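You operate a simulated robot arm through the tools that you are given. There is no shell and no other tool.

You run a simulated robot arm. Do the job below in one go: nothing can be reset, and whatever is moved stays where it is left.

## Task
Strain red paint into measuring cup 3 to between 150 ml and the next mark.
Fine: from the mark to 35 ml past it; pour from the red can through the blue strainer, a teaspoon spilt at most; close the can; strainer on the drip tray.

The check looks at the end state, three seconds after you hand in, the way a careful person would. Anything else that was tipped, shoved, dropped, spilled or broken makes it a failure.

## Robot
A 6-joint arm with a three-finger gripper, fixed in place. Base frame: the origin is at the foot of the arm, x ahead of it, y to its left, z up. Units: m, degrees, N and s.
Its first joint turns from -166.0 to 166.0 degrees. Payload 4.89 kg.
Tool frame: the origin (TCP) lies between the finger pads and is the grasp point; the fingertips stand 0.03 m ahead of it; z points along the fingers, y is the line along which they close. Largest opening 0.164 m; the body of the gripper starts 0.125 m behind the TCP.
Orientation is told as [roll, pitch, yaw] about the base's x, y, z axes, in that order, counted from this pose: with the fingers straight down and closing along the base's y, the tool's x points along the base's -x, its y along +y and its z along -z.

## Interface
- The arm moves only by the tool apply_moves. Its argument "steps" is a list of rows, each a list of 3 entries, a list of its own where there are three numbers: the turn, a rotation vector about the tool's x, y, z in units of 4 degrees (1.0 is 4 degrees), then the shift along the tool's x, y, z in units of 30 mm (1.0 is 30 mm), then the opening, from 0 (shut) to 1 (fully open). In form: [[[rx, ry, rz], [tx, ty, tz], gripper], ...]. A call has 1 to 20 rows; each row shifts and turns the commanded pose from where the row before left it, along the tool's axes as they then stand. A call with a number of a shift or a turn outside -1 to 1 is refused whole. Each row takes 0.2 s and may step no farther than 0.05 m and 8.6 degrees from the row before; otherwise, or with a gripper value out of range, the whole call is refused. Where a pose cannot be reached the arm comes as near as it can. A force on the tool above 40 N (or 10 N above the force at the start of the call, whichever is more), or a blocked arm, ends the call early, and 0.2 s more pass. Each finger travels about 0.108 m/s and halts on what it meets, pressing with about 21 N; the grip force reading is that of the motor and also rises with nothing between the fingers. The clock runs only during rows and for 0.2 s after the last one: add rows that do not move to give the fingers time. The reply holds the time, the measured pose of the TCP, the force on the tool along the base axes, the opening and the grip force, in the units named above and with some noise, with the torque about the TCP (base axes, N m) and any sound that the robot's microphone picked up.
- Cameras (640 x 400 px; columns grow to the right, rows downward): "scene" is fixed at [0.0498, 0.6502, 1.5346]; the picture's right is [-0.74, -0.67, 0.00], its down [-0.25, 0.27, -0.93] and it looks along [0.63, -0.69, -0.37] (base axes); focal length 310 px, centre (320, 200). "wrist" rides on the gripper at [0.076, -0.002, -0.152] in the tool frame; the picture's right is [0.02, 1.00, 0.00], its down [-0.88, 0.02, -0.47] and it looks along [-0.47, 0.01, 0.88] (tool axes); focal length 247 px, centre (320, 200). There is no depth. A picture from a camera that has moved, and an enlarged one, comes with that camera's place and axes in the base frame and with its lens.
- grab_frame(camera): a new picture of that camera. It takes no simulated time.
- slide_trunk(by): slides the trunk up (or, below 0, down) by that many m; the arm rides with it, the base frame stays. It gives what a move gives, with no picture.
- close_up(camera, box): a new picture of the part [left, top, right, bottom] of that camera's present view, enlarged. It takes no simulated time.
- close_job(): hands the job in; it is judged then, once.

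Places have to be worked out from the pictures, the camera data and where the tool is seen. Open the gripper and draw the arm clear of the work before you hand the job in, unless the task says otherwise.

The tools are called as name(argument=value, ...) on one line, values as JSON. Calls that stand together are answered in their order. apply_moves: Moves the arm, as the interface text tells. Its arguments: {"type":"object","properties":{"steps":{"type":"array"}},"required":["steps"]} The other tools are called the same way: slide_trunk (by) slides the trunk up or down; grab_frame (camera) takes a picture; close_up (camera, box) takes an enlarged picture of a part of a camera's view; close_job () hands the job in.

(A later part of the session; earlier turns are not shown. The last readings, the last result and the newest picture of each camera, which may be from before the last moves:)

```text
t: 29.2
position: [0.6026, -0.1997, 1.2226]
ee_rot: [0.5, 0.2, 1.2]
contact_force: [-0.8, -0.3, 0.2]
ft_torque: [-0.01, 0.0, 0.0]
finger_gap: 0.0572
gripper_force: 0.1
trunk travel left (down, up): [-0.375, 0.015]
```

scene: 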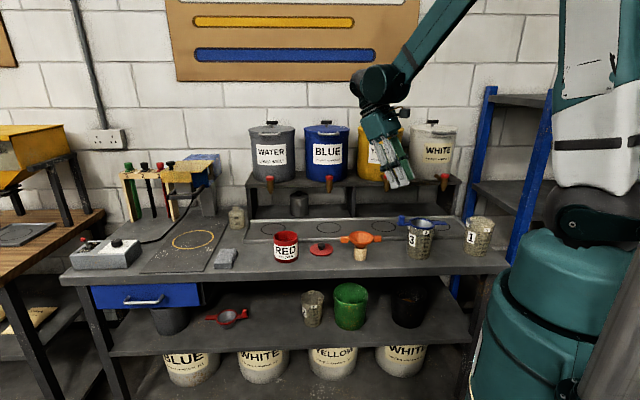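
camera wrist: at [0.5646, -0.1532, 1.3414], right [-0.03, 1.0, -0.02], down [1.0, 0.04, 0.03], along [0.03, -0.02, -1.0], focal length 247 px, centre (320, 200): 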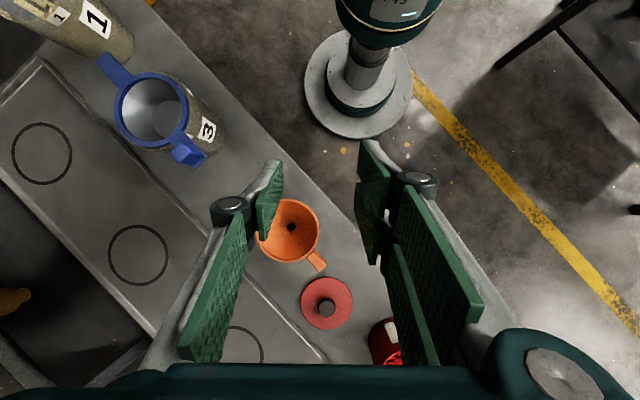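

The tool is back to vertical at radius 0.635 m, so with the trunk raised a smaller radius is fine. I turn yaw to about -39° and move over cup 3 at a safe height.

apply_moves(steps=[[[0, 0, 1], [0, 0, 0], 0.35], [[0, 0, 1], [0, 0, 0], 0.35], [[0, 0, 1], [0, 0, 0], 0.35], [[0, 0, 1], [0, 0, 0], 0.35], [[0, 0, 1], [0, 0, 0], 0.35], [[0, 0, 1], [0, 0, 0], 0.35], [[0, 0, 1], [0, 0, 0], 0.35], [[0, 0, 1], [0, 0, 0], 0.35], [[0, 0, 1], [0, 0, 0], 0.35], [[0, 0, 1], [0, 0, 0], 0.35], [[0, 0, 0], [-0.06, -0.92, -0.1], 0.35], [[0, 0, 0], [-0.06, -0.92, -0.1], 0.35], [[0, 0, 0], [-0.06, -0.92, -0.1], 0.35], [[0, 0, 0], [-0.06, -0.92, -0.1], 0.35], [[0, 0, 0], [-0.06, -0.92, -0.1], 0.35], [[0, 0, 0], [-0.06, -0.92, -0.1], 0.35], [[0, 0, 0], [-0.06, -0.92, -0.1], 0.35], [[0, 0, 0], [-0.06, -0.92, -0.1], 0.35], [[0, 0, 0], [0, 0, 0], 0.35]])

grab_frame(camera="wrist")

grab_frame(camera="scene")

```text
t: 33.2
position: [0.4771, -0.3828, 1.2486]
ee_rot: [0.1, 0.6, -38.6]
contact_force: [-1.2, -0.4, 0.0]
ft_torque: [0.06, -0.07, 0.0]
finger_gap: 0.0576
gripper_force: 0.0
trunk travel left (down, up): [-0.375, 0.015]
```

```text
taken
camera wrist: at [0.417, -0.3368, 1.4009], right [0.61, 0.79, 0.0], down [0.7, -0.54, 0.46], along [0.37, -0.28, -0.89], focal length 247 px, centre (320, 200)
```

wrist: 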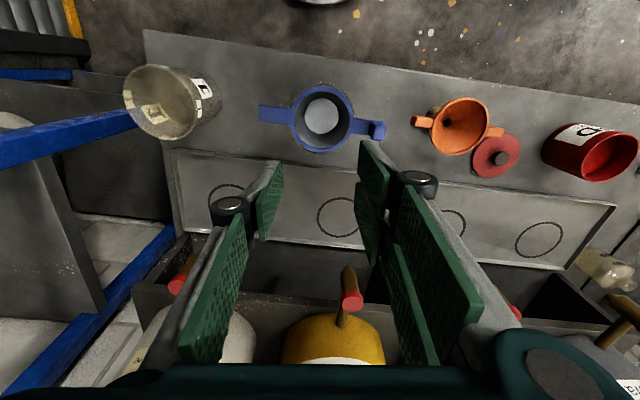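

```text
taken
```

scene: 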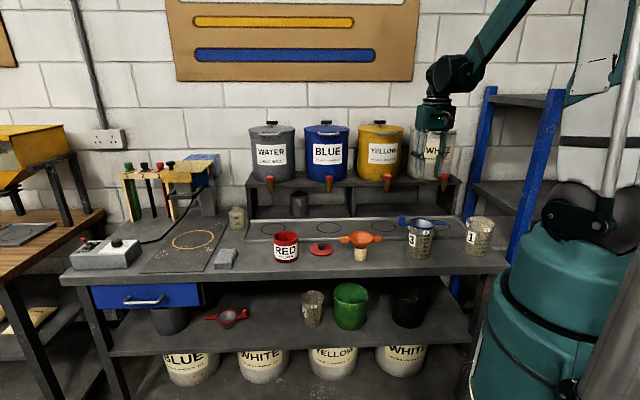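

Tool-down works right over cup 3 (radius 0.612 m); the strainer centre projects to about (0.470, -0.374). Now I test the back-tilt in the arm's own plane, drawing the tool in as it tilts.

apply_moves(steps=[[[0, 1, 0], [0.4, 0, 0], 0.35], [[0, 1, 0], [0.4, 0, 0], 0.35], [[0, 1, 0], [0.4, 0, 0], 0.35], [[0, 1, 0], [0.4, 0, 0], 0.35], [[0, 1, 0], [0.4, 0, 0], 0.35], [[0, 1, 0], [0.4, 0, 0], 0.35], [[0, 1, 0], [0.4, 0, 0], 0.35], [[0, 1, 0], [0.4, 0, 0], 0.35], [[0, 0, 0], [0, 0, 0], 0.35], [[0, 0, 0], [0, 0, 0], 0.35]])

```text
t: 35.4
position: [0.4039, -0.3258, 1.2683]
ee_rot: [-0.1, 25.2, -38.7]
contact_force: [-0.1, -0.1, 0.7]
ft_torque: [0.02, 0.03, 0.01]
finger_gap: 0.0574
gripper_force: 0.0
out of reach, approached as far as the arm can: row 7, 8
trunk travel left (down, up): [-0.375, 0.015]
```

Back-tilt stops at 25° again, whatever the forearm slope. I return to vertical and test the outward tilt and then a sideways tilt.

apply_moves(steps=[[[0, -1, 0], [-0.4, 0, 0], 0.35], [[0, -1, 0], [-0.4, 0, 0], 0.35], [[0, -1, 0], [-0.4, 0, 0], 0.35], [[0, -1, 0], [-0.4, 0, 0], 0.35], [[0, -1, 0], [-0.4, 0, 0], 0.35], [[0, -1, 0], [-0.4, 0, 0], 0.35], [[0, -1, 0], [-0.4, 0, 0], 0.35], [[0, -1, 0], [-0.4, 0, 0], 0.35], [[0, -1, 0], [-0.4, 0, 0], 0.35], [[0, -1, 0], [-0.4, 0, 0], 0.35], [[0, -1, 0], [-0.4, 0, 0], 0.35], [[0, -1, 0], [-0.4, 0, 0], 0.35], [[0, 0, 0], [0, 0, 0], 0.35]])

```text
t: 38.2
position: [0.5125, -0.4103, 1.2617]
ee_rot: [-0.1, -23.0, -38.5]
contact_force: [0.1, -0.2, 0.1]
ft_torque: [0.02, -0.02, -0.04]
finger_gap: 0.0576
gripper_force: 0.1
trunk travel left (down, up): [-0.375, 0.015]
```

Outward tilt passes -23° without a complaint. I continue to see how far it goes.

apply_moves(steps=[[[0, -1, 0], [-0.4, 0, 0], 0.35], [[0, -1, 0], [-0.4, 0, 0], 0.35], [[0, -1, 0], [-0.4, 0, 0], 0.35], [[0, -1, 0], [-0.4, 0, 0], 0.35], [[0, -1, 0], [-0.4, 0, 0], 0.35], [[0, -1, 0], [-0.4, 0, 0], 0.35], [[0, -1, 0], [-0.4, 0, 0], 0.35], [[0, -1, 0], [-0.4, 0, 0], 0.35], [[0, 0, 0], [0, 0, 0], 0.35]])

grab_frame(camera="scene")

```text
t: 40.2
position: [0.5732, -0.458, 1.3181]
ee_rot: [-0.2, -55.0, -38.4]
contact_force: [0.8, 0.1, -0.3]
ft_torque: [0.01, 0.0, 0.01]
finger_gap: 0.0573
gripper_force: 0.1
trunk travel left (down, up): [-0.375, 0.015]
```

```text
taken
```

scene: 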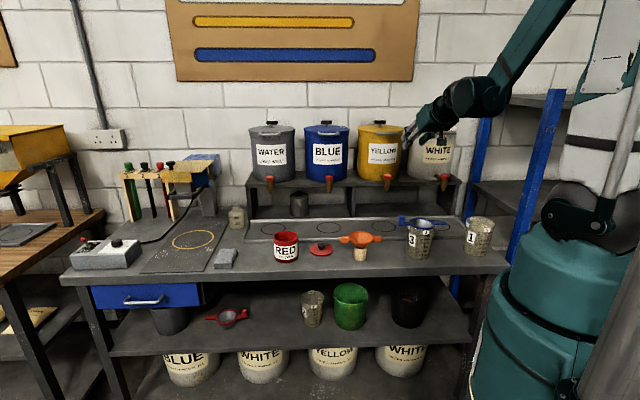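

Outward tilt reaches -55° easily, so I can tip the can outward-held and pour back toward the robot side. I check that the pour pose's radius (TCP about 0.66 m) is also reachable. Testing at z 1.29 with the trunk up stands for z 1.09 with the trunk back at its start height.

apply_moves(steps=[[[0, 0, 0], [0.55, 0, -0.38], 0.35], [[0, 0, 0], [0.55, 0, -0.38], 0.35], [[0, 0, 0], [0.55, 0, -0.38], 0.35], [[0, 0, 0], [0.55, 0, -0.38], 0.35], [[0, 0, 0], [0, 0, 0], 0.35]])

```text
t: 41.4
position: [0.5125, -0.4102, 1.2913]
ee_rot: [-0.1, -54.8, -38.5]
contact_force: [-0.1, 0.3, -0.1]
ft_torque: [0.0, -0.02, 0.0]
finger_gap: 0.0574
gripper_force: 0.0
trunk travel left (down, up): [-0.375, 0.015]
```

Reached cleanly (r 0.656, tilt -55°). I tilt further in place to see the margin, up to about -79°.

apply_moves(steps=[[[0, -1, 0], [0, 0, 0], 0.35], [[0, -1, 0], [0, 0, 0], 0.35], [[0, -1, 0], [0, 0, 0], 0.35], [[0, -1, 0], [0, 0, 0], 0.35], [[0, -1, 0], [0, 0, 0], 0.35], [[0, -1, 0], [0, 0, 0], 0.35], [[0, 0, 0], [0, 0, 0], 0.35]])

grab_frame(camera="scene")

grab_frame(camera="wrist")

```text
t: 43.0
position: [0.5163, -0.4156, 1.3153]
ee_rot: [-0.5, -78.6, -38.1]
contact_force: [-0.5, 0.9, 0.2]
ft_torque: [-0.01, 0.02, -0.05]
finger_gap: 0.0572
gripper_force: 0.2
out of reach, approached as far as the arm can: row 5, 6
trunk travel left (down, up): [-0.375, 0.015]
```

```text
taken
```

scene: 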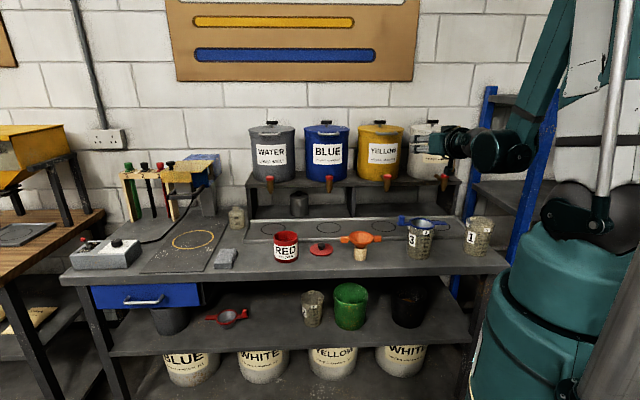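

```text
taken
camera wrist: at [0.3878, -0.3131, 1.2714], right [0.62, 0.78, -0.02], down [-0.21, 0.2, 0.96], along [0.75, -0.59, 0.29], focal length 247 px, centre (320, 200)
```

wrist: 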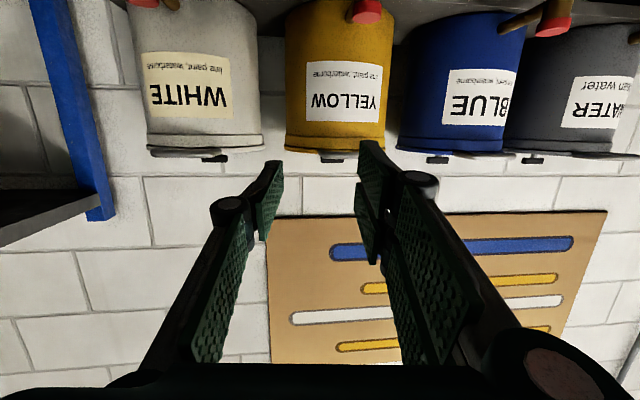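

That is enough: about -70° is available at the pour place. I now bring the tool upright again here, high above everything.

apply_moves(steps=[[[0, 1, 0], [0, 0, 0], 0.5], [[0, 1, 0], [0, 0, 0], 0.5], [[0, 1, 0], [0, 0, 0], 0.5], [[0, 1, 0], [0, 0, 0], 0.5], [[0, 1, 0], [0, 0, 0], 0.5], [[0, 1, 0], [0, 0, 0], 0.5], [[0, 1, 0], [0, 0, 0], 0.6], [[0, 1, 0], [0, 0, 0], 0.6], [[0, 1, 0], [0, 0, 0], 0.7], [[0, 1, 0], [0, 0, 0], 0.75], [[0, 1, 0], [0, 0, 0], 0.75], [[0, 1, 0], [0, 0, 0], 0.75], [[0, 1, 0], [0, 0, 0], 0.75], [[0, 1, 0], [0, 0, 0], 0.75], [[0, 1, 0], [0, 0, 0], 0.75], [[0, 1, 0], [0, 0, 0], 0.75], [[0, 1, 0], [0, 0, 0], 0.75], [[0, 1, 0], [0, 0, 0], 0.75], [[0, 1, 0], [0, 0, 0], 0.75], [[0, 0.65, 0], [0, 0, 0], 0.75]])

grab_frame(camera="wrist")

```text
t: 47.2
position: [0.5168, -0.4143, 1.317]
ee_rot: [-0.1, -0.3, -38.6]
contact_force: [0.1, -1.3, 0.5]
ft_torque: [-0.02, 0.0, 0.0]
finger_gap: 0.123
gripper_force: 0.0
trunk travel left (down, up): [-0.375, 0.015]
```

```text
taken
camera wrist: at [0.456, -0.3675, 1.4685], right [0.61, 0.8, 0.0], down [0.7, -0.53, 0.48], along [0.38, -0.29, -0.88], focal length 247 px, centre (320, 200)
```

wrist: 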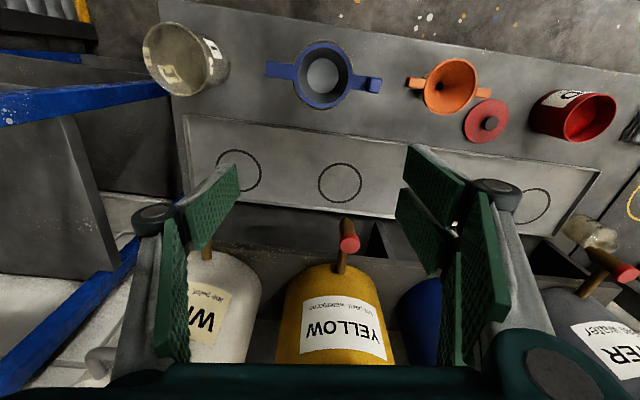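

From two views the strainer's rim centre is at (0.469, -0.373, 1.02). I swing back to above the red can, turning yaw to 0 along the way and staying high.

apply_moves(steps=[[[0, 0, -0.536], [-0.315, 0.8, 0], 0.75], [[0, 0, -0.536], [-0.315, 0.81, 0], 0.75], [[0, 0, -0.536], [-0.315, 0.82, 0], 0.75], [[0, 0, -0.536], [-0.315, 0.83, 0], 0.75], [[0, 0, -0.536], [-0.315, 0.84, 0], 0.75], [[0, 0, -0.536], [-0.315, 0.855, 0], 0.75], [[0, 0, -0.536], [-0.315, 0.87, 0], 0.75], [[0, 0, -0.536], [-0.315, 0.88, 0], 0.75], [[0, 0, -0.536], [-0.315, 0.89, 0], 0.75], [[0, 0, -0.536], [-0.315, 0.9, 0], 0.75], [[0, 0, -0.536], [-0.315, 0.915, 0], 0.75], [[0, 0, -0.536], [-0.315, 0.925, 0], 0.75], [[0, 0, -0.536], [-0.315, 0.935, 0], 0.75], [[0, 0, -0.536], [-0.315, 0.945, 0], 0.75], [[0, 0, -0.536], [-0.315, 0.96, 0], 0.75], [[0, 0, -0.536], [-0.315, 0.97, 0], 0.75], [[0, 0, -0.536], [-0.315, 0.98, 0], 0.75], [[0, 0, -0.536], [-0.315, 0.99, 0], 0.75], [[0, 0, 0], [0, 0, 0], 0.75]])

grab_frame(camera="wrist")

```text
t: 51.2
position: [0.8311, -0.0232, 1.3139]
ee_rot: [-0.2, -0.1, 0.0]
contact_force: [-0.5, -0.1, -0.6]
ft_torque: [-0.1, 0.03, -0.01]
finger_gap: 0.1231
gripper_force: 0.0
trunk travel left (down, up): [-0.375, 0.015]
```

```text
taken
camera wrist: at [0.7558, -0.0247, 1.4666], right [-0.02, 1.0, 0.0], down [0.88, 0.02, 0.47], along [0.47, 0.01, -0.88], focal length 247 px, centre (320, 200)
```

wrist: 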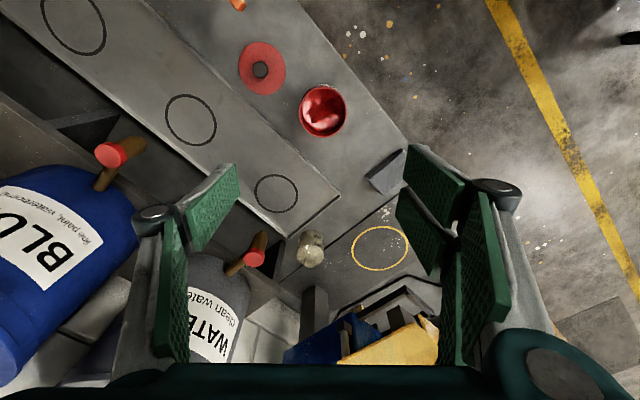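

I am above the can at (0.831, -0.023). I lower the trunk back to its starting height; the tool will end up at z about 1.11, still clear of the can rim at 0.984.

slide_trunk(by=-0.2)

grab_frame(camera="wrist")

close_up(camera="scene", box=[240, 160, 360, 280])

```text
t: 53.3
position: [0.8309, -0.0237, 1.1149]
ee_rot: [-0.2, 0.0, -0.1]
contact_force: [0.8, -1.0, 0.3]
ft_torque: [-0.01, 0.02, -0.03]
finger_gap: 0.1229
gripper_force: 0.1
trunk travel left (down, up): [-0.175, 0.215]
```

```text
taken
camera wrist: at [0.7554, -0.0258, 1.2669], right [-0.02, 1.0, 0.0], down [0.88, 0.02, 0.47], along [0.47, 0.01, -0.88], focal length 247 px, centre (320, 200)
```

wrist: 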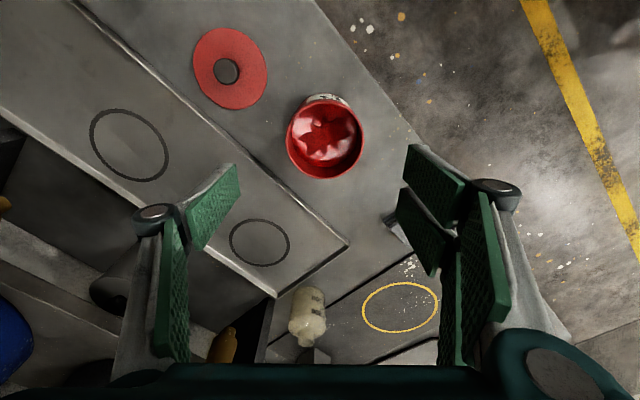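

```text
3.33 times, centred on (300, 220) of scene
camera zoom: at [0.0498, 0.6502, 1.5346], right [-0.74, -0.67, 0.0], down [-0.25, 0.27, -0.93], along [0.63, -0.69, -0.37], focal length 1035 px, centre (387, 133)
```

zoom: 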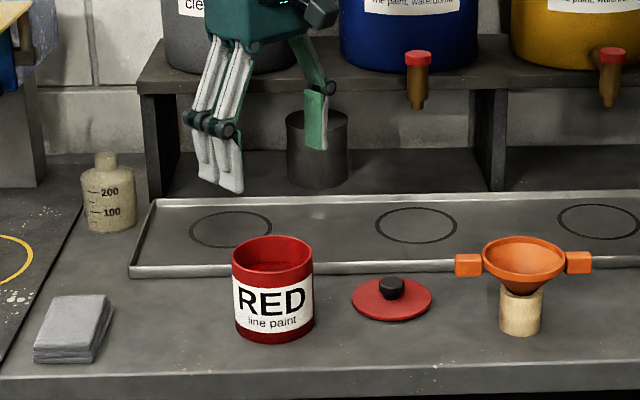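

The fingers straddle the can with about 1.5 cm to spare per side once I shift 4 mm in y. I descend in two stages.

apply_moves(steps=[[[0, 0, 0], [0, 0.13, 0.3], 0.75], [[0, 0, 0], [0, 0, 0.8], 0.75], [[0, 0, 0], [0, 0, 0.8], 0.75], [[0, 0, 0], [0, 0, 0.8], 0.75], [[0, 0, 0], [0, 0, 0.8], 0.75], [[0, 0, 0], [0, 0, 0.8], 0.75], [[0, 0, 0], [0, 0, 0], 0.75]])

grab_frame(camera="wrist")

close_up(camera="scene", box=[250, 200, 340, 280])

```text
t: 54.9
position: [0.8321, -0.0223, 0.9858]
ee_rot: [-0.1, -0.1, -0.1]
contact_force: [-0.4, -0.4, 0.3]
ft_torque: [0.0, 0.04, -0.03]
finger_gap: 0.123
gripper_force: 0.0
trunk travel left (down, up): [-0.175, 0.215]
```

```text
taken
camera wrist: at [0.7566, -0.0228, 1.1383], right [-0.02, 1.0, 0.0], down [0.88, 0.02, 0.47], along [0.47, 0.01, -0.88], focal length 247 px, centre (320, 200)
```

wrist: 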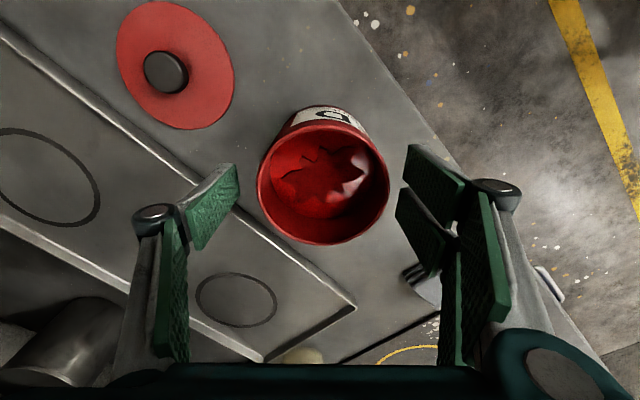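

```text
5.00 times, centred on (295, 240) of scene
camera zoom: at [0.0498, 0.6502, 1.5346], right [-0.74, -0.67, 0.0], down [-0.25, 0.27, -0.93], along [0.63, -0.69, -0.37], focal length 1553 px, centre (445, 0)
```

zoom: 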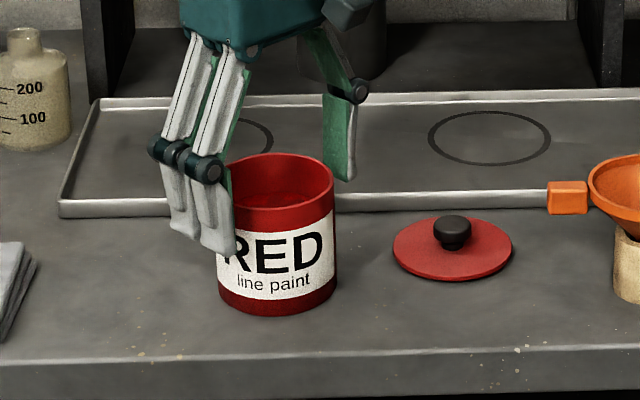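

The can's centre looks like (0.828, -0.0205), so I nudge 4 mm in -x and 2 mm in +y. Then I go down to TCP z 0.944 with the fingertips about 1 cm above the bench.

apply_moves(steps=[[[0, 0, 0], [0.13, 0.06, 0.4], 0.75], [[0, 0, 0], [0, 0, 0.5], 0.75], [[0, 0, 0], [0, 0, 0.5], 0.75], [[0, 0, 0], [0, 0, 0], 0.75]])

close_up(camera="scene", box=[250, 200, 340, 280])

grab_frame(camera="wrist")

```text
t: 55.9
position: [0.8277, -0.0208, 0.9438]
ee_rot: [-0.2, -0.2, 0.0]
contact_force: [0.8, -0.3, -0.1]
ft_torque: [0.01, 0.0, -0.04]
finger_gap: 0.1229
gripper_force: 0.1
trunk travel left (down, up): [-0.175, 0.215]
```

```text
5.00 times, centred on (295, 240) of scene
camera zoom: at [0.0498, 0.6502, 1.5346], right [-0.74, -0.67, 0.0], down [-0.25, 0.27, -0.93], along [0.63, -0.69, -0.37], focal length 1553 px, centre (445, 0)
```

zoom: 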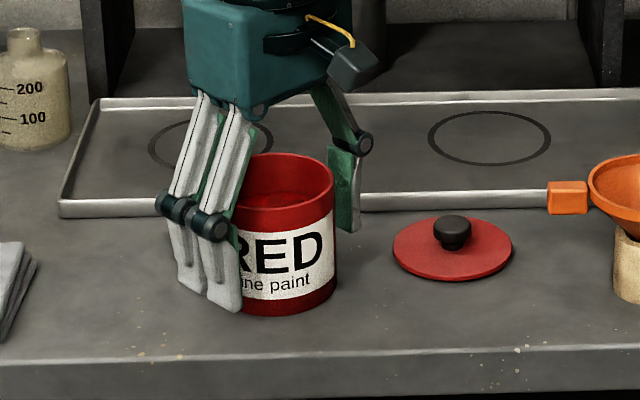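

```text
taken
camera wrist: at [0.7516, -0.0217, 1.0957], right [-0.02, 1.0, 0.0], down [0.88, 0.02, 0.47], along [0.47, 0.01, -0.88], focal length 247 px, centre (320, 200)
```

wrist: 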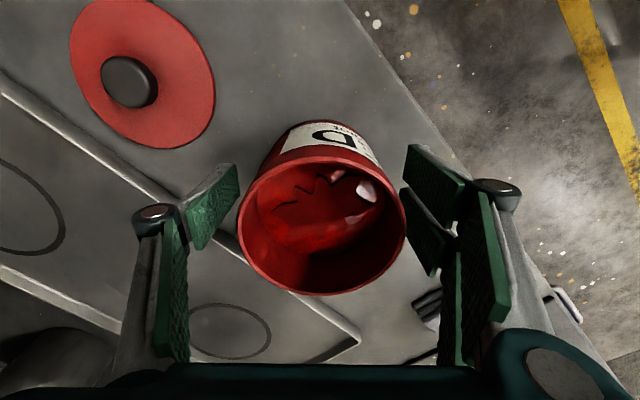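

Centred and low, with no contact. I close on the can body.

apply_moves(steps=[[[0, 0, 0], [0, 0, 0], 0.6], [[0, 0, 0], [0, 0, 0], 0.45], [[0, 0, 0], [0, 0, 0], 0.4], [[0, 0, 0], [0, 0, 0], 0.4], [[0, 0, 0], [0, 0, 0], 0.4]])

close_up(camera="scene", box=[250, 200, 340, 280])

grab_frame(camera="wrist")

```text
t: 57.1
position: [0.8266, -0.0211, 0.9439]
ee_rot: [-0.2, -0.2, 0.0]
contact_force: [-1.0, 2.3, 0.5]
ft_torque: [0.35, -0.01, 0.05]
finger_gap: 0.0885
gripper_force: 20.5
trunk travel left (down, up): [-0.175, 0.215]
```

```text
5.00 times, centred on (295, 240) of scene
camera zoom: at [0.0498, 0.6502, 1.5346], right [-0.74, -0.67, 0.0], down [-0.25, 0.27, -0.93], along [0.63, -0.69, -0.37], focal length 1553 px, centre (445, 0)
```

zoom: 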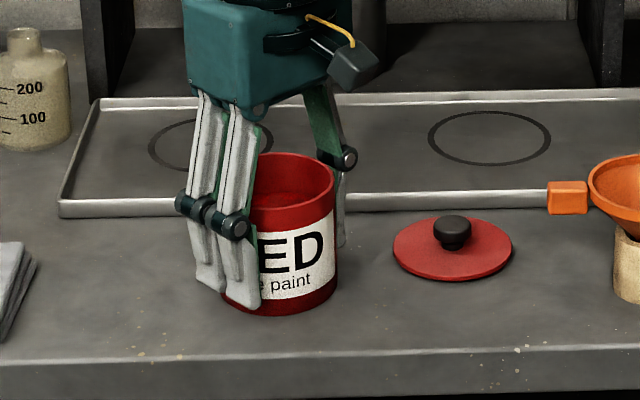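

```text
taken
camera wrist: at [0.7514, -0.0215, 1.096], right [-0.02, 1.0, 0.0], down [0.88, 0.02, 0.47], along [0.47, 0.01, -0.88], focal length 247 px, centre (320, 200)
```

wrist: 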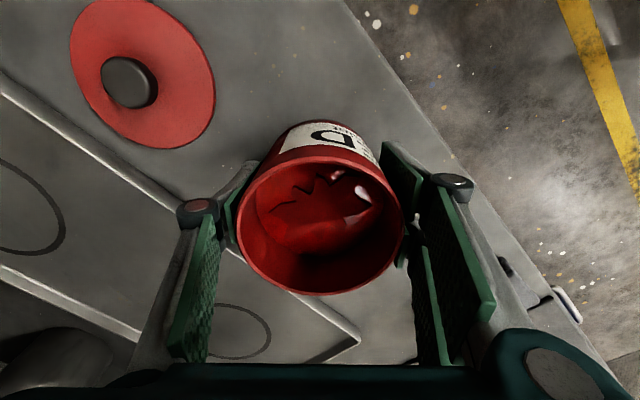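

The can is held (gap 88.5 mm, 20.5 N). I lift it 3 cm gently and read the weight.

apply_moves(steps=[[[0, 0, 0], [0, 0, -0.15], 0.4], [[0, 0, 0], [0, 0, -0.25], 0.4], [[0, 0, 0], [0, 0, -0.3], 0.4], [[0, 0, 0], [0, 0, -0.3], 0.4], [[0, 0, 0], [0, 0, 0], 0.4], [[0, 0, 0], [0, 0, 0], 0.4]])

close_up(camera="scene", box=[250, 200, 340, 280])

apply_moves(steps=[[[0, 0, 0], [0, 0, 0], 0.4]])

apply_moves(steps=[[[0, 0, 0], [0, 0, 0], 0.4]])

```text
t: 58.5
position: [0.8293, -0.0192, 0.973]
ee_rot: [-0.2, 0.0, 0.0]
contact_force: [0.3, 0.2, -6.4]
ft_torque: [0.04, 0.01, 0.02]
finger_gap: 0.0886
gripper_force: 21.7
trunk travel left (down, up): [-0.175, 0.215]
```

```text
5.00 times, centred on (295, 240) of scene
camera zoom: at [0.0498, 0.6502, 1.5346], right [-0.74, -0.67, 0.0], down [-0.25, 0.27, -0.93], along [0.63, -0.69, -0.37], focal length 1553 px, centre (445, 0)
```

zoom: 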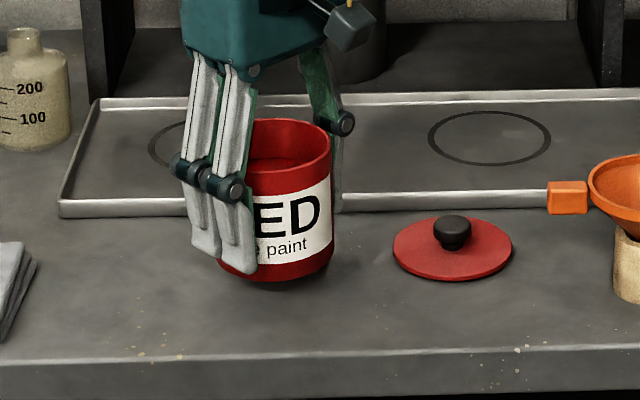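

```text
t: 58.9
position: [0.8288, -0.0197, 0.9735]
ee_rot: [-0.2, -0.1, -0.2]
contact_force: [-0.3, -0.9, -5.6]
ft_torque: [0.0, 0.07, -0.01]
finger_gap: 0.0888
gripper_force: 21.1
trunk travel left (down, up): [-0.175, 0.215]
```

```text
t: 59.3
position: [0.8283, -0.0197, 0.9735]
ee_rot: [-0.2, 0.0, -0.1]
contact_force: [0.3, 0.2, -6.0]
ft_torque: [0.05, 0.03, 0.01]
finger_gap: 0.0886
gripper_force: 21.1
trunk travel left (down, up): [-0.175, 0.215]
```

The can weighs about 6.0 N and hangs steady. I raise it to z 1.14 so it clears the funnel and the strainer's upright handle.

apply_moves(steps=[[[0, 0, 0], [0, 0, -0.5], 0.4], [[0, 0, 0], [0, 0, -0.7], 0.4], [[0, 0, 0], [0, 0, -0.8], 0.4], [[0, 0, 0], [0, 0, -0.8], 0.4], [[0, 0, 0], [0, 0, -0.8], 0.4], [[0, 0, 0], [0, 0, -0.8], 0.4], [[0, 0, 0], [0, 0, -0.7], 0.4], [[0, 0, 0], [0, 0, -0.45], 0.4], [[0, 0, 0], [0, 0, 0], 0.4], [[0, 0, 0], [0, 0, 0], 0.4]])

apply_moves(steps=[[[0, 0, 0.241], [0.137, -0.446, 0], 0.4], [[0, 0, 0.481], [0.273, -0.885, 0], 0.4], [[0, 0, 0.481], [0.273, -0.878, 0], 0.4], [[0, 0, 0.481], [0.273, -0.869, 0], 0.4], [[0, 0, 0.481], [0.273, -0.86, 0], 0.4], [[0, 0, 0.481], [0.273, -0.851, 0], 0.4], [[0, 0, 0.481], [0.273, -0.843, 0], 0.4], [[0, 0, 0.481], [0.273, -0.834, 0], 0.4], [[0, 0, 0.481], [0.273, -0.825, 0], 0.4], [[0, 0, 0.481], [0.273, -0.816, 0], 0.4], [[0, 0, 0], [0, 0, 0], 0.4]])

```text
t: 61.5
position: [0.8275, -0.021, 1.1396]
ee_rot: [-0.2, 0.0, -0.1]
contact_force: [-0.5, -0.3, -6.3]
ft_torque: [0.05, 0.0, 0.0]
finger_gap: 0.0886
gripper_force: 20.9
trunk travel left (down, up): [-0.175, 0.215]
```

```text
t: 63.9
position: [0.7167, -0.2482, 1.1393]
ee_rot: [-0.1, -0.3, -18.3]
contact_force: [0.0, -1.3, -6.0]
ft_torque: [0.06, 0.01, 0.02]
finger_gap: 0.0886
gripper_force: 21.2
trunk travel left (down, up): [-0.175, 0.215]
```

The can is at azimuth -19° and level. I complete the arc to the far side of the strainer, still high (can bottom at about 1.09), and look.

apply_moves(steps=[[[0, 0, 0.505], [0.312, -0.85, 0], 0.4], [[0, 0, 0.505], [0.312, -0.84, 0], 0.4], [[0, 0, 0.505], [0.312, -0.83, 0], 0.4], [[0, 0, 0.505], [0.312, -0.82, 0], 0.4], [[0, 0, 0.505], [0.312, -0.81, 0], 0.4], [[0, 0, 0.505], [0.312, -0.8, 0], 0.4], [[0, 0, 0.505], [0.312, -0.79, 0], 0.4], [[0, 0, 0.505], [0.312, -0.78, 0], 0.4], [[0, 0, 0.505], [0.312, -0.77, 0], 0.4], [[0, 0, 0.505], [0.312, -0.76, 0], 0.4], [[0, 0, 0], [0, 0, 0], 0.4]])

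grab_frame(camera="wrist")

close_up(camera="scene", box=[350, 130, 510, 270])

```text
t: 66.3
position: [0.5241, -0.4208, 1.1429]
ee_rot: [-0.1, -0.2, -38.5]
contact_force: [0.1, -0.7, -5.4]
ft_torque: [-0.02, -0.05, -0.01]
finger_gap: 0.0883
gripper_force: 21.1
trunk travel left (down, up): [-0.175, 0.215]
```

```text
taken
camera wrist: at [0.4627, -0.3733, 1.2941], right [0.61, 0.8, 0.0], down [0.7, -0.53, 0.48], along [0.38, -0.29, -0.88], focal length 247 px, centre (320, 200)
```

wrist: 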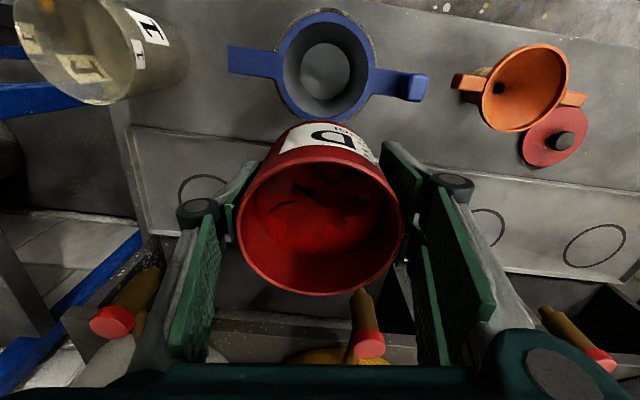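

```text
2.86 times, centred on (430, 200) of scene
camera zoom: at [0.0498, 0.6502, 1.5346], right [-0.74, -0.67, 0.0], down [-0.25, 0.27, -0.93], along [0.63, -0.69, -0.37], focal length 887 px, centre (6, 200)
```

zoom: 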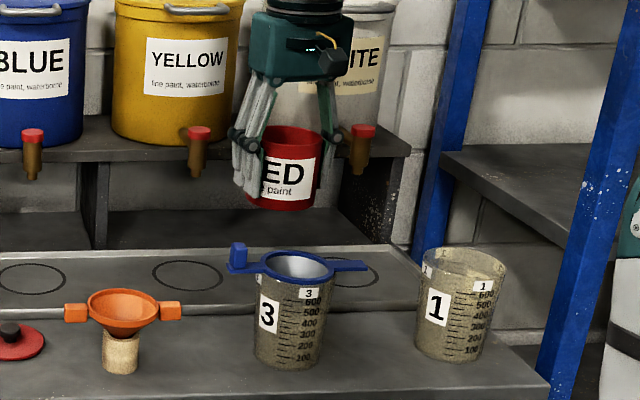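

The strainer ring centre reads (0.467, -0.371), and the can is level just beyond it. I tilt 28° at this height, below the expected pour angle of about 36°, while sliding 1 cm inward and 3.5 mm sideways.

apply_moves(steps=[[[0, -1, 0], [0.053, 0.017, 0], 0.4], [[0, -1, 0], [0.053, 0.017, 0], 0.4], [[0, -1, 0], [0.053, 0.017, 0], 0.4], [[0, -1, 0], [0.053, 0.017, 0], 0.4], [[0, -1, 0], [0.053, 0.017, 0], 0.4], [[0, -1, 0], [0.053, 0.017, 0], 0.4], [[0, -1, 0], [0.053, 0.017, 0], 0.4], [[0, 0, 0], [0, 0, 0], 0.4]])

grab_frame(camera="wrist")

close_up(camera="scene", box=[380, 150, 480, 270])

```text
t: 68.1
position: [0.5172, -0.4095, 1.1398]
ee_rot: [-0.1, -28.2, -38.5]
contact_force: [-0.1, -0.6, -6.0]
ft_torque: [-0.01, -0.01, -0.02]
finger_gap: 0.0884
gripper_force: 21.1
trunk travel left (down, up): [-0.175, 0.215]
```

```text
taken
camera wrist: at [0.4084, -0.323, 1.2362], right [0.61, 0.79, -0.01], down [0.44, -0.33, 0.83], along [0.66, -0.51, -0.55], focal length 247 px, centre (320, 200)
```

wrist: 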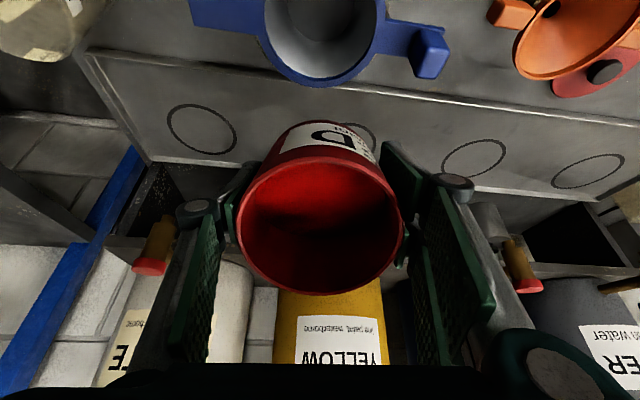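

```text
3.33 times, centred on (430, 210) of scene
camera zoom: at [0.0498, 0.6502, 1.5346], right [-0.74, -0.67, 0.0], down [-0.25, 0.27, -0.93], along [0.63, -0.69, -0.37], focal length 1035 px, centre (-47, 167)
```

zoom: 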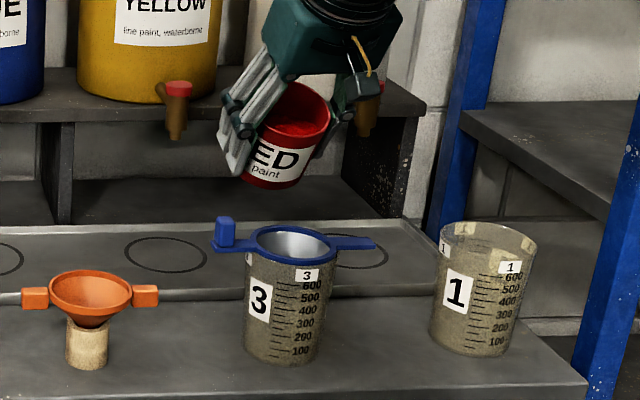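

At 28° nothing has spilled and the weight is unchanged. I zoom in to see how close the paint stands to the lip.

close_up(camera="wrist", box=[220, 120, 420, 310])

close_up(camera="scene", box=[410, 165, 450, 205])

close_up(camera="scene", box=[400, 210, 440, 265])

```text
2.11 times, centred on (320, 215) of wrist
camera zoom: at [0.4084, -0.323, 1.2362], right [0.61, 0.79, -0.01], down [0.44, -0.33, 0.83], along [0.66, -0.51, -0.55], focal length 520 px, centre (320, 168)
```

zoom: 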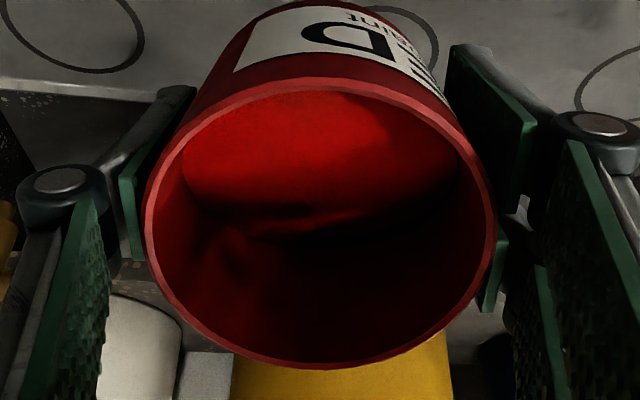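

```text
10.00 times, centred on (430, 185) of scene
camera zoom: at [0.0498, 0.6502, 1.5346], right [-0.74, -0.67, 0.0], down [-0.25, 0.27, -0.93], along [0.63, -0.69, -0.37], focal length 3105 px, centre (-780, 350)
```

zoom: 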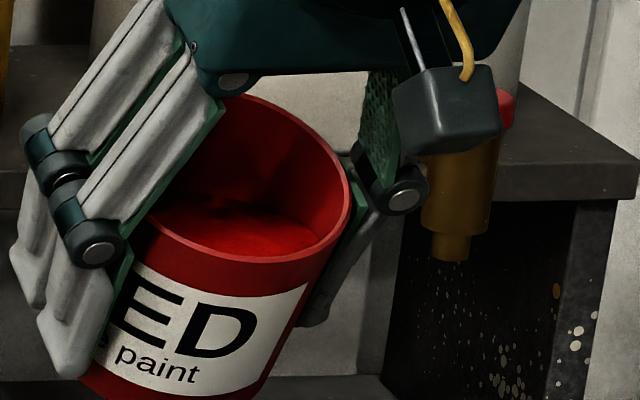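

```text
7.27 times, centred on (420, 238) of scene
camera zoom: at [0.0498, 0.6502, 1.5346], right [-0.74, -0.67, 0.0], down [-0.25, 0.27, -0.93], along [0.63, -0.69, -0.37], focal length 2258 px, centre (-407, -73)
```

zoom: 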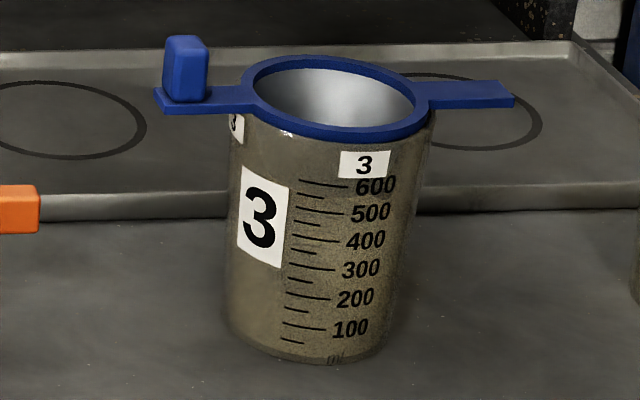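

Paint is about 1.5 cm from the lip and the scene zoom shows both the can mouth and the cup scale well. I ease to 32° while lowering 3 cm, keeping the lip over the strainer's centre.

apply_moves(steps=[[[0, -0.25, 0], [0.125, 0, 0.216], 0.4], [[0, -0.25, 0], [0.125, 0, 0.216], 0.4], [[0, -0.25, 0], [0.125, 0, 0.216], 0.4], [[0, -0.25, 0], [0.125, 0, 0.216], 0.4], [[0, 0, 0], [0, 0, 0], 0.4]])

close_up(camera="scene", box=[385, 165, 465, 265])

close_up(camera="wrist", box=[180, 0, 460, 310])

```text
t: 69.3
position: [0.5177, -0.4091, 1.1081]
ee_rot: [0.0, -32.3, -38.4]
contact_force: [-0.3, 0.3, -5.6]
ft_torque: [0.02, 0.05, 0.01]
finger_gap: 0.0882
gripper_force: 20.6
trunk travel left (down, up): [-0.175, 0.215]
```

```text
4.00 times, centred on (425, 215) of scene
camera zoom: at [0.0498, 0.6502, 1.5346], right [-0.74, -0.67, 0.0], down [-0.25, 0.27, -0.93], along [0.63, -0.69, -0.37], focal length 1242 px, centre (-100, 140)
```

zoom: 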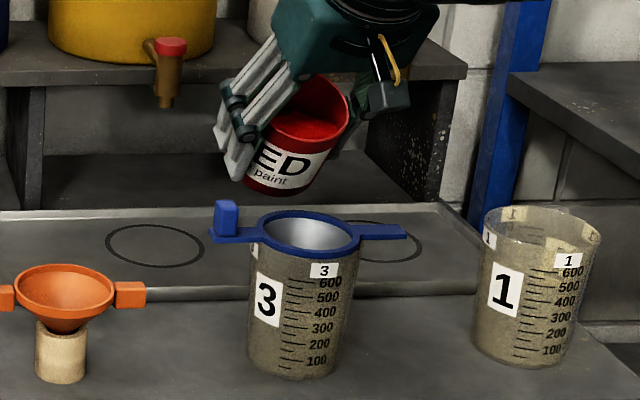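

```text
1.29 times, centred on (320, 155) of wrist
camera zoom: at [0.4026, -0.3188, 1.1956], right [0.61, 0.79, -0.01], down [0.4, -0.29, 0.87], along [0.69, -0.53, -0.49], focal length 319 px, centre (320, 258)
```

zoom: 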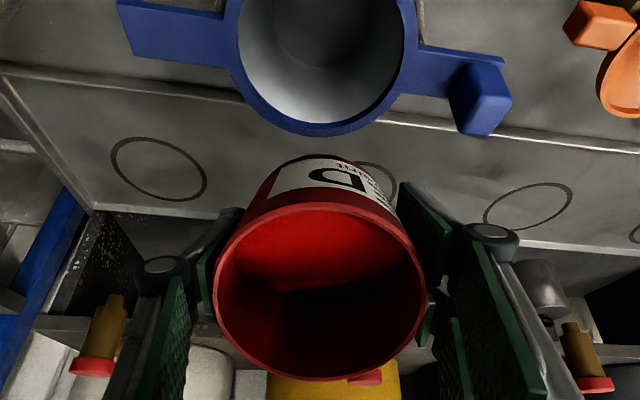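

The can lip is right above the strainer's centre (rim about z 1.03, lip about 1.118), and there is no flow yet. I tilt to 36° in small steps and watch.

apply_moves(steps=[[[0, -0.5, 0], [0.05, 0, 0.1], 0.4], [[0, -0.5, 0], [0.05, 0, 0.1], 0.4], [[0, 0, 0], [0, 0, 0], 0.4]])

close_up(camera="scene", box=[385, 165, 465, 265])

close_up(camera="wrist", box=[180, 0, 460, 310])

```text
t: 70.1
position: [0.5173, -0.4092, 1.1015]
ee_rot: [-0.2, -36.3, -38.4]
contact_force: [-0.2, -0.6, -6.2]
ft_torque: [0.04, 0.04, 0.0]
finger_gap: 0.0885
gripper_force: 20.7
trunk travel left (down, up): [-0.175, 0.215]
```

```text
4.00 times, centred on (425, 215) of scene
camera zoom: at [0.0498, 0.6502, 1.5346], right [-0.74, -0.67, 0.0], down [-0.25, 0.27, -0.93], along [0.63, -0.69, -0.37], focal length 1242 px, centre (-100, 140)
```

zoom: 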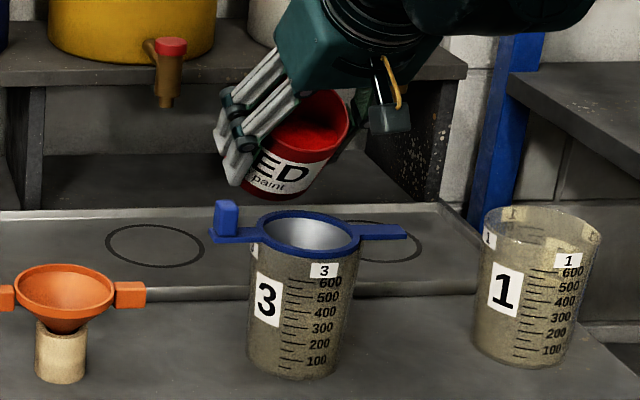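

```text
1.29 times, centred on (320, 155) of wrist
camera zoom: at [0.3986, -0.3159, 1.1794], right [0.61, 0.79, -0.01], down [0.35, -0.25, 0.9], along [0.71, -0.55, -0.43], focal length 319 px, centre (320, 258)
```

zoom: 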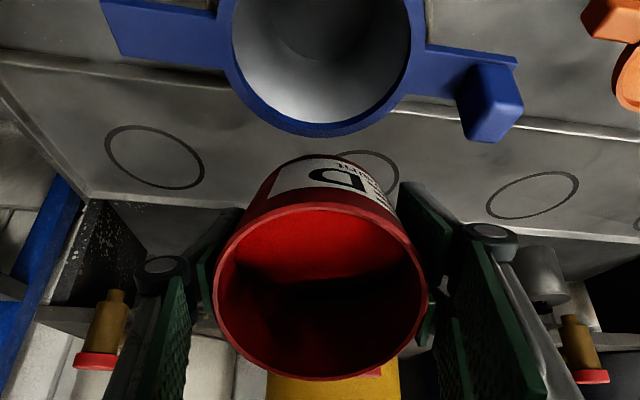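

Still no flow at 36°, with the paint at the lip's edge. I go on in 2° steps.

apply_moves(steps=[[[0, -0.5, 0], [0, 0, 0], 0.4], [[0, 0, 0], [0, 0, 0], 0.4]])

close_up(camera="scene", box=[395, 175, 455, 265])

apply_moves(steps=[[[0, -0.5, 0], [0, 0, 0], 0.4], [[0, 0, 0], [0, 0, 0], 0.4]])

close_up(camera="scene", box=[395, 175, 455, 265])

close_up(camera="wrist", box=[180, 0, 460, 310])

```text
t: 70.7
position: [0.518, -0.4097, 1.1016]
ee_rot: [-0.1, -38.2, -38.3]
contact_force: [0.1, -0.9, -5.6]
ft_torque: [0.04, 0.06, 0.01]
finger_gap: 0.0885
gripper_force: 21.1
trunk travel left (down, up): [-0.175, 0.215]
```

```text
4.44 times, centred on (425, 220) of scene
camera zoom: at [0.0498, 0.6502, 1.5346], right [-0.74, -0.67, 0.0], down [-0.25, 0.27, -0.93], along [0.63, -0.69, -0.37], focal length 1380 px, centre (-147, 111)
```

zoom: 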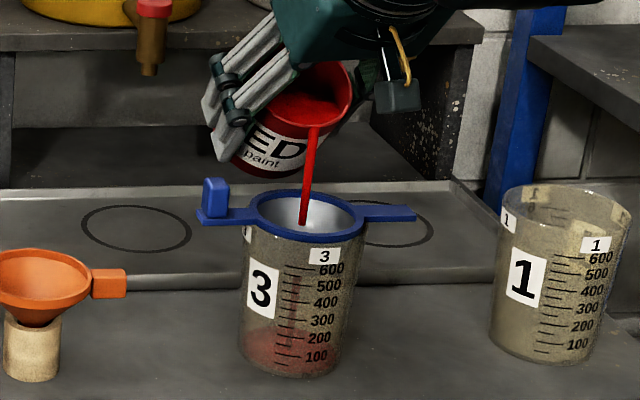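

```text
t: 71.3
position: [0.5178, -0.4094, 1.1017]
ee_rot: [-0.1, -40.1, -38.3]
contact_force: [0.1, -0.3, -6.4]
ft_torque: [0.05, 0.06, 0.03]
finger_gap: 0.0883
gripper_force: 20.5
trunk travel left (down, up): [-0.175, 0.215]
```

```text
4.44 times, centred on (425, 220) of scene
camera zoom: at [0.0498, 0.6502, 1.5346], right [-0.74, -0.67, 0.0], down [-0.25, 0.27, -0.93], along [0.63, -0.69, -0.37], focal length 1380 px, centre (-147, 111)
```

zoom: 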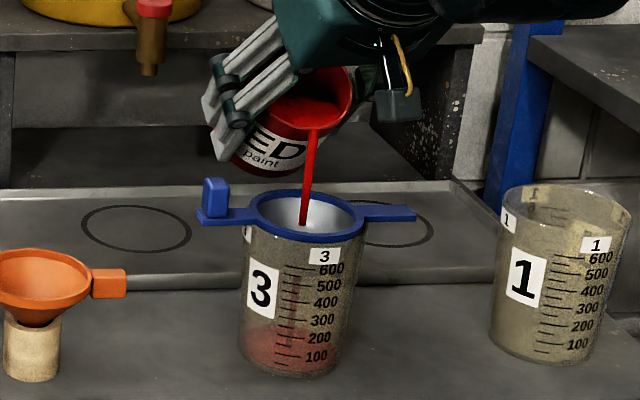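

```text
1.29 times, centred on (320, 155) of wrist
camera zoom: at [0.395, -0.3128, 1.1685], right [0.61, 0.79, -0.02], down [0.3, -0.21, 0.93], along [0.73, -0.57, -0.37], focal length 319 px, centre (320, 258)
```

zoom: 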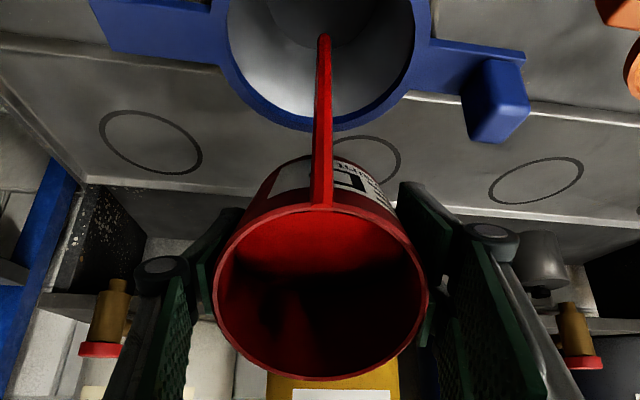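

The stream falls cleanly into the strainer's centre. I zoom in on the cup's scale to read the level before going on.

close_up(camera="scene", box=[400, 225, 436, 262])

close_up(camera="scene", box=[405, 180, 445, 220])

```text
10.81 times, centred on (418, 244) of scene
camera zoom: at [0.0498, 0.6502, 1.5346], right [-0.74, -0.67, 0.0], down [-0.25, 0.27, -0.93], along [0.63, -0.69, -0.37], focal length 3357 px, centre (-740, -270)
```

zoom: 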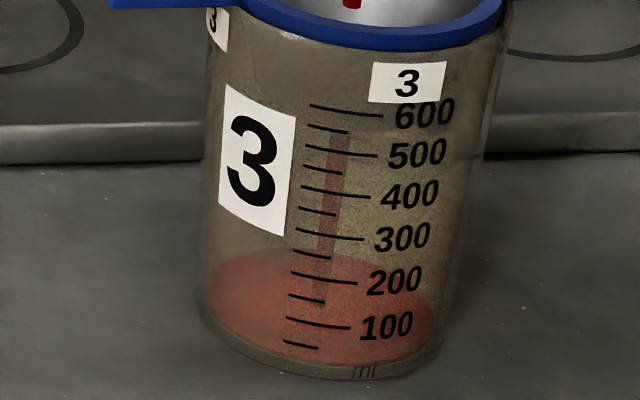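

```text
10.00 times, centred on (425, 200) of scene
camera zoom: at [0.0498, 0.6502, 1.5346], right [-0.74, -0.67, 0.0], down [-0.25, 0.27, -0.93], along [0.63, -0.69, -0.37], focal length 3105 px, centre (-730, 200)
```

zoom: 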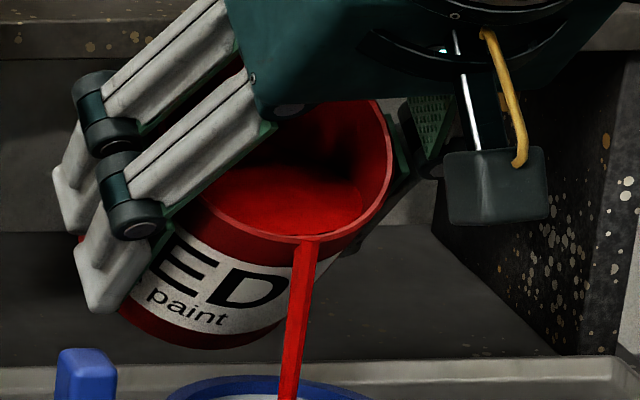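

The paint so far is only a thin pool of 10–20 ml at the cup's floor. I hold this tilt for a second and read again to learn the flow rate.

apply_moves(steps=[[[0, 0, 0], [0, 0, 0], 0.4], [[0, 0, 0], [0, 0, 0], 0.4], [[0, 0, 0], [0, 0, 0], 0.4], [[0, 0, 0], [0, 0, 0], 0.4]])

close_up(camera="scene", box=[400, 225, 436, 262])

close_up(camera="scene", box=[395, 175, 455, 235])

```text
t: 72.3
position: [0.5175, -0.4091, 1.1012]
ee_rot: [0.0, -40.2, -38.5]
contact_force: [0.0, -0.6, -5.6]
ft_torque: [0.03, 0.05, -0.02]
finger_gap: 0.0884
gripper_force: 21.4
trunk travel left (down, up): [-0.175, 0.215]
```

```text
10.81 times, centred on (418, 244) of scene
camera zoom: at [0.0498, 0.6502, 1.5346], right [-0.74, -0.67, 0.0], down [-0.25, 0.27, -0.93], along [0.63, -0.69, -0.37], focal length 3357 px, centre (-740, -270)
```

zoom: 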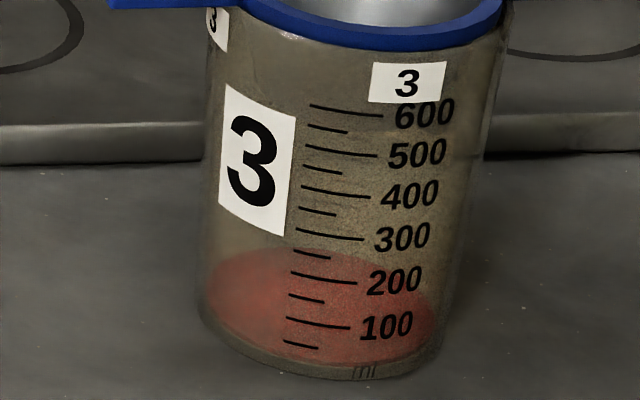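

```text
6.67 times, centred on (425, 205) of scene
camera zoom: at [0.0498, 0.6502, 1.5346], right [-0.74, -0.67, 0.0], down [-0.25, 0.27, -0.93], along [0.63, -0.69, -0.37], focal length 2070 px, centre (-380, 167)
```

zoom: 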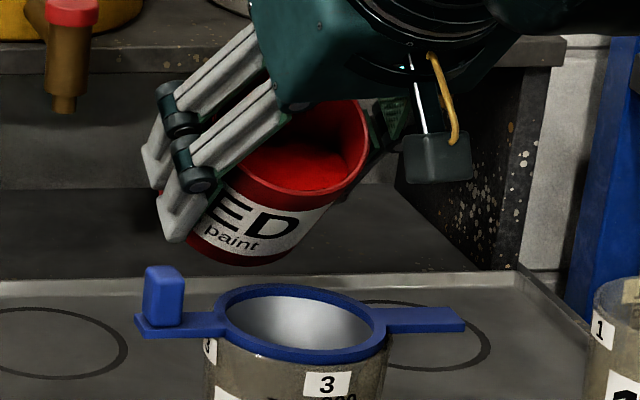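

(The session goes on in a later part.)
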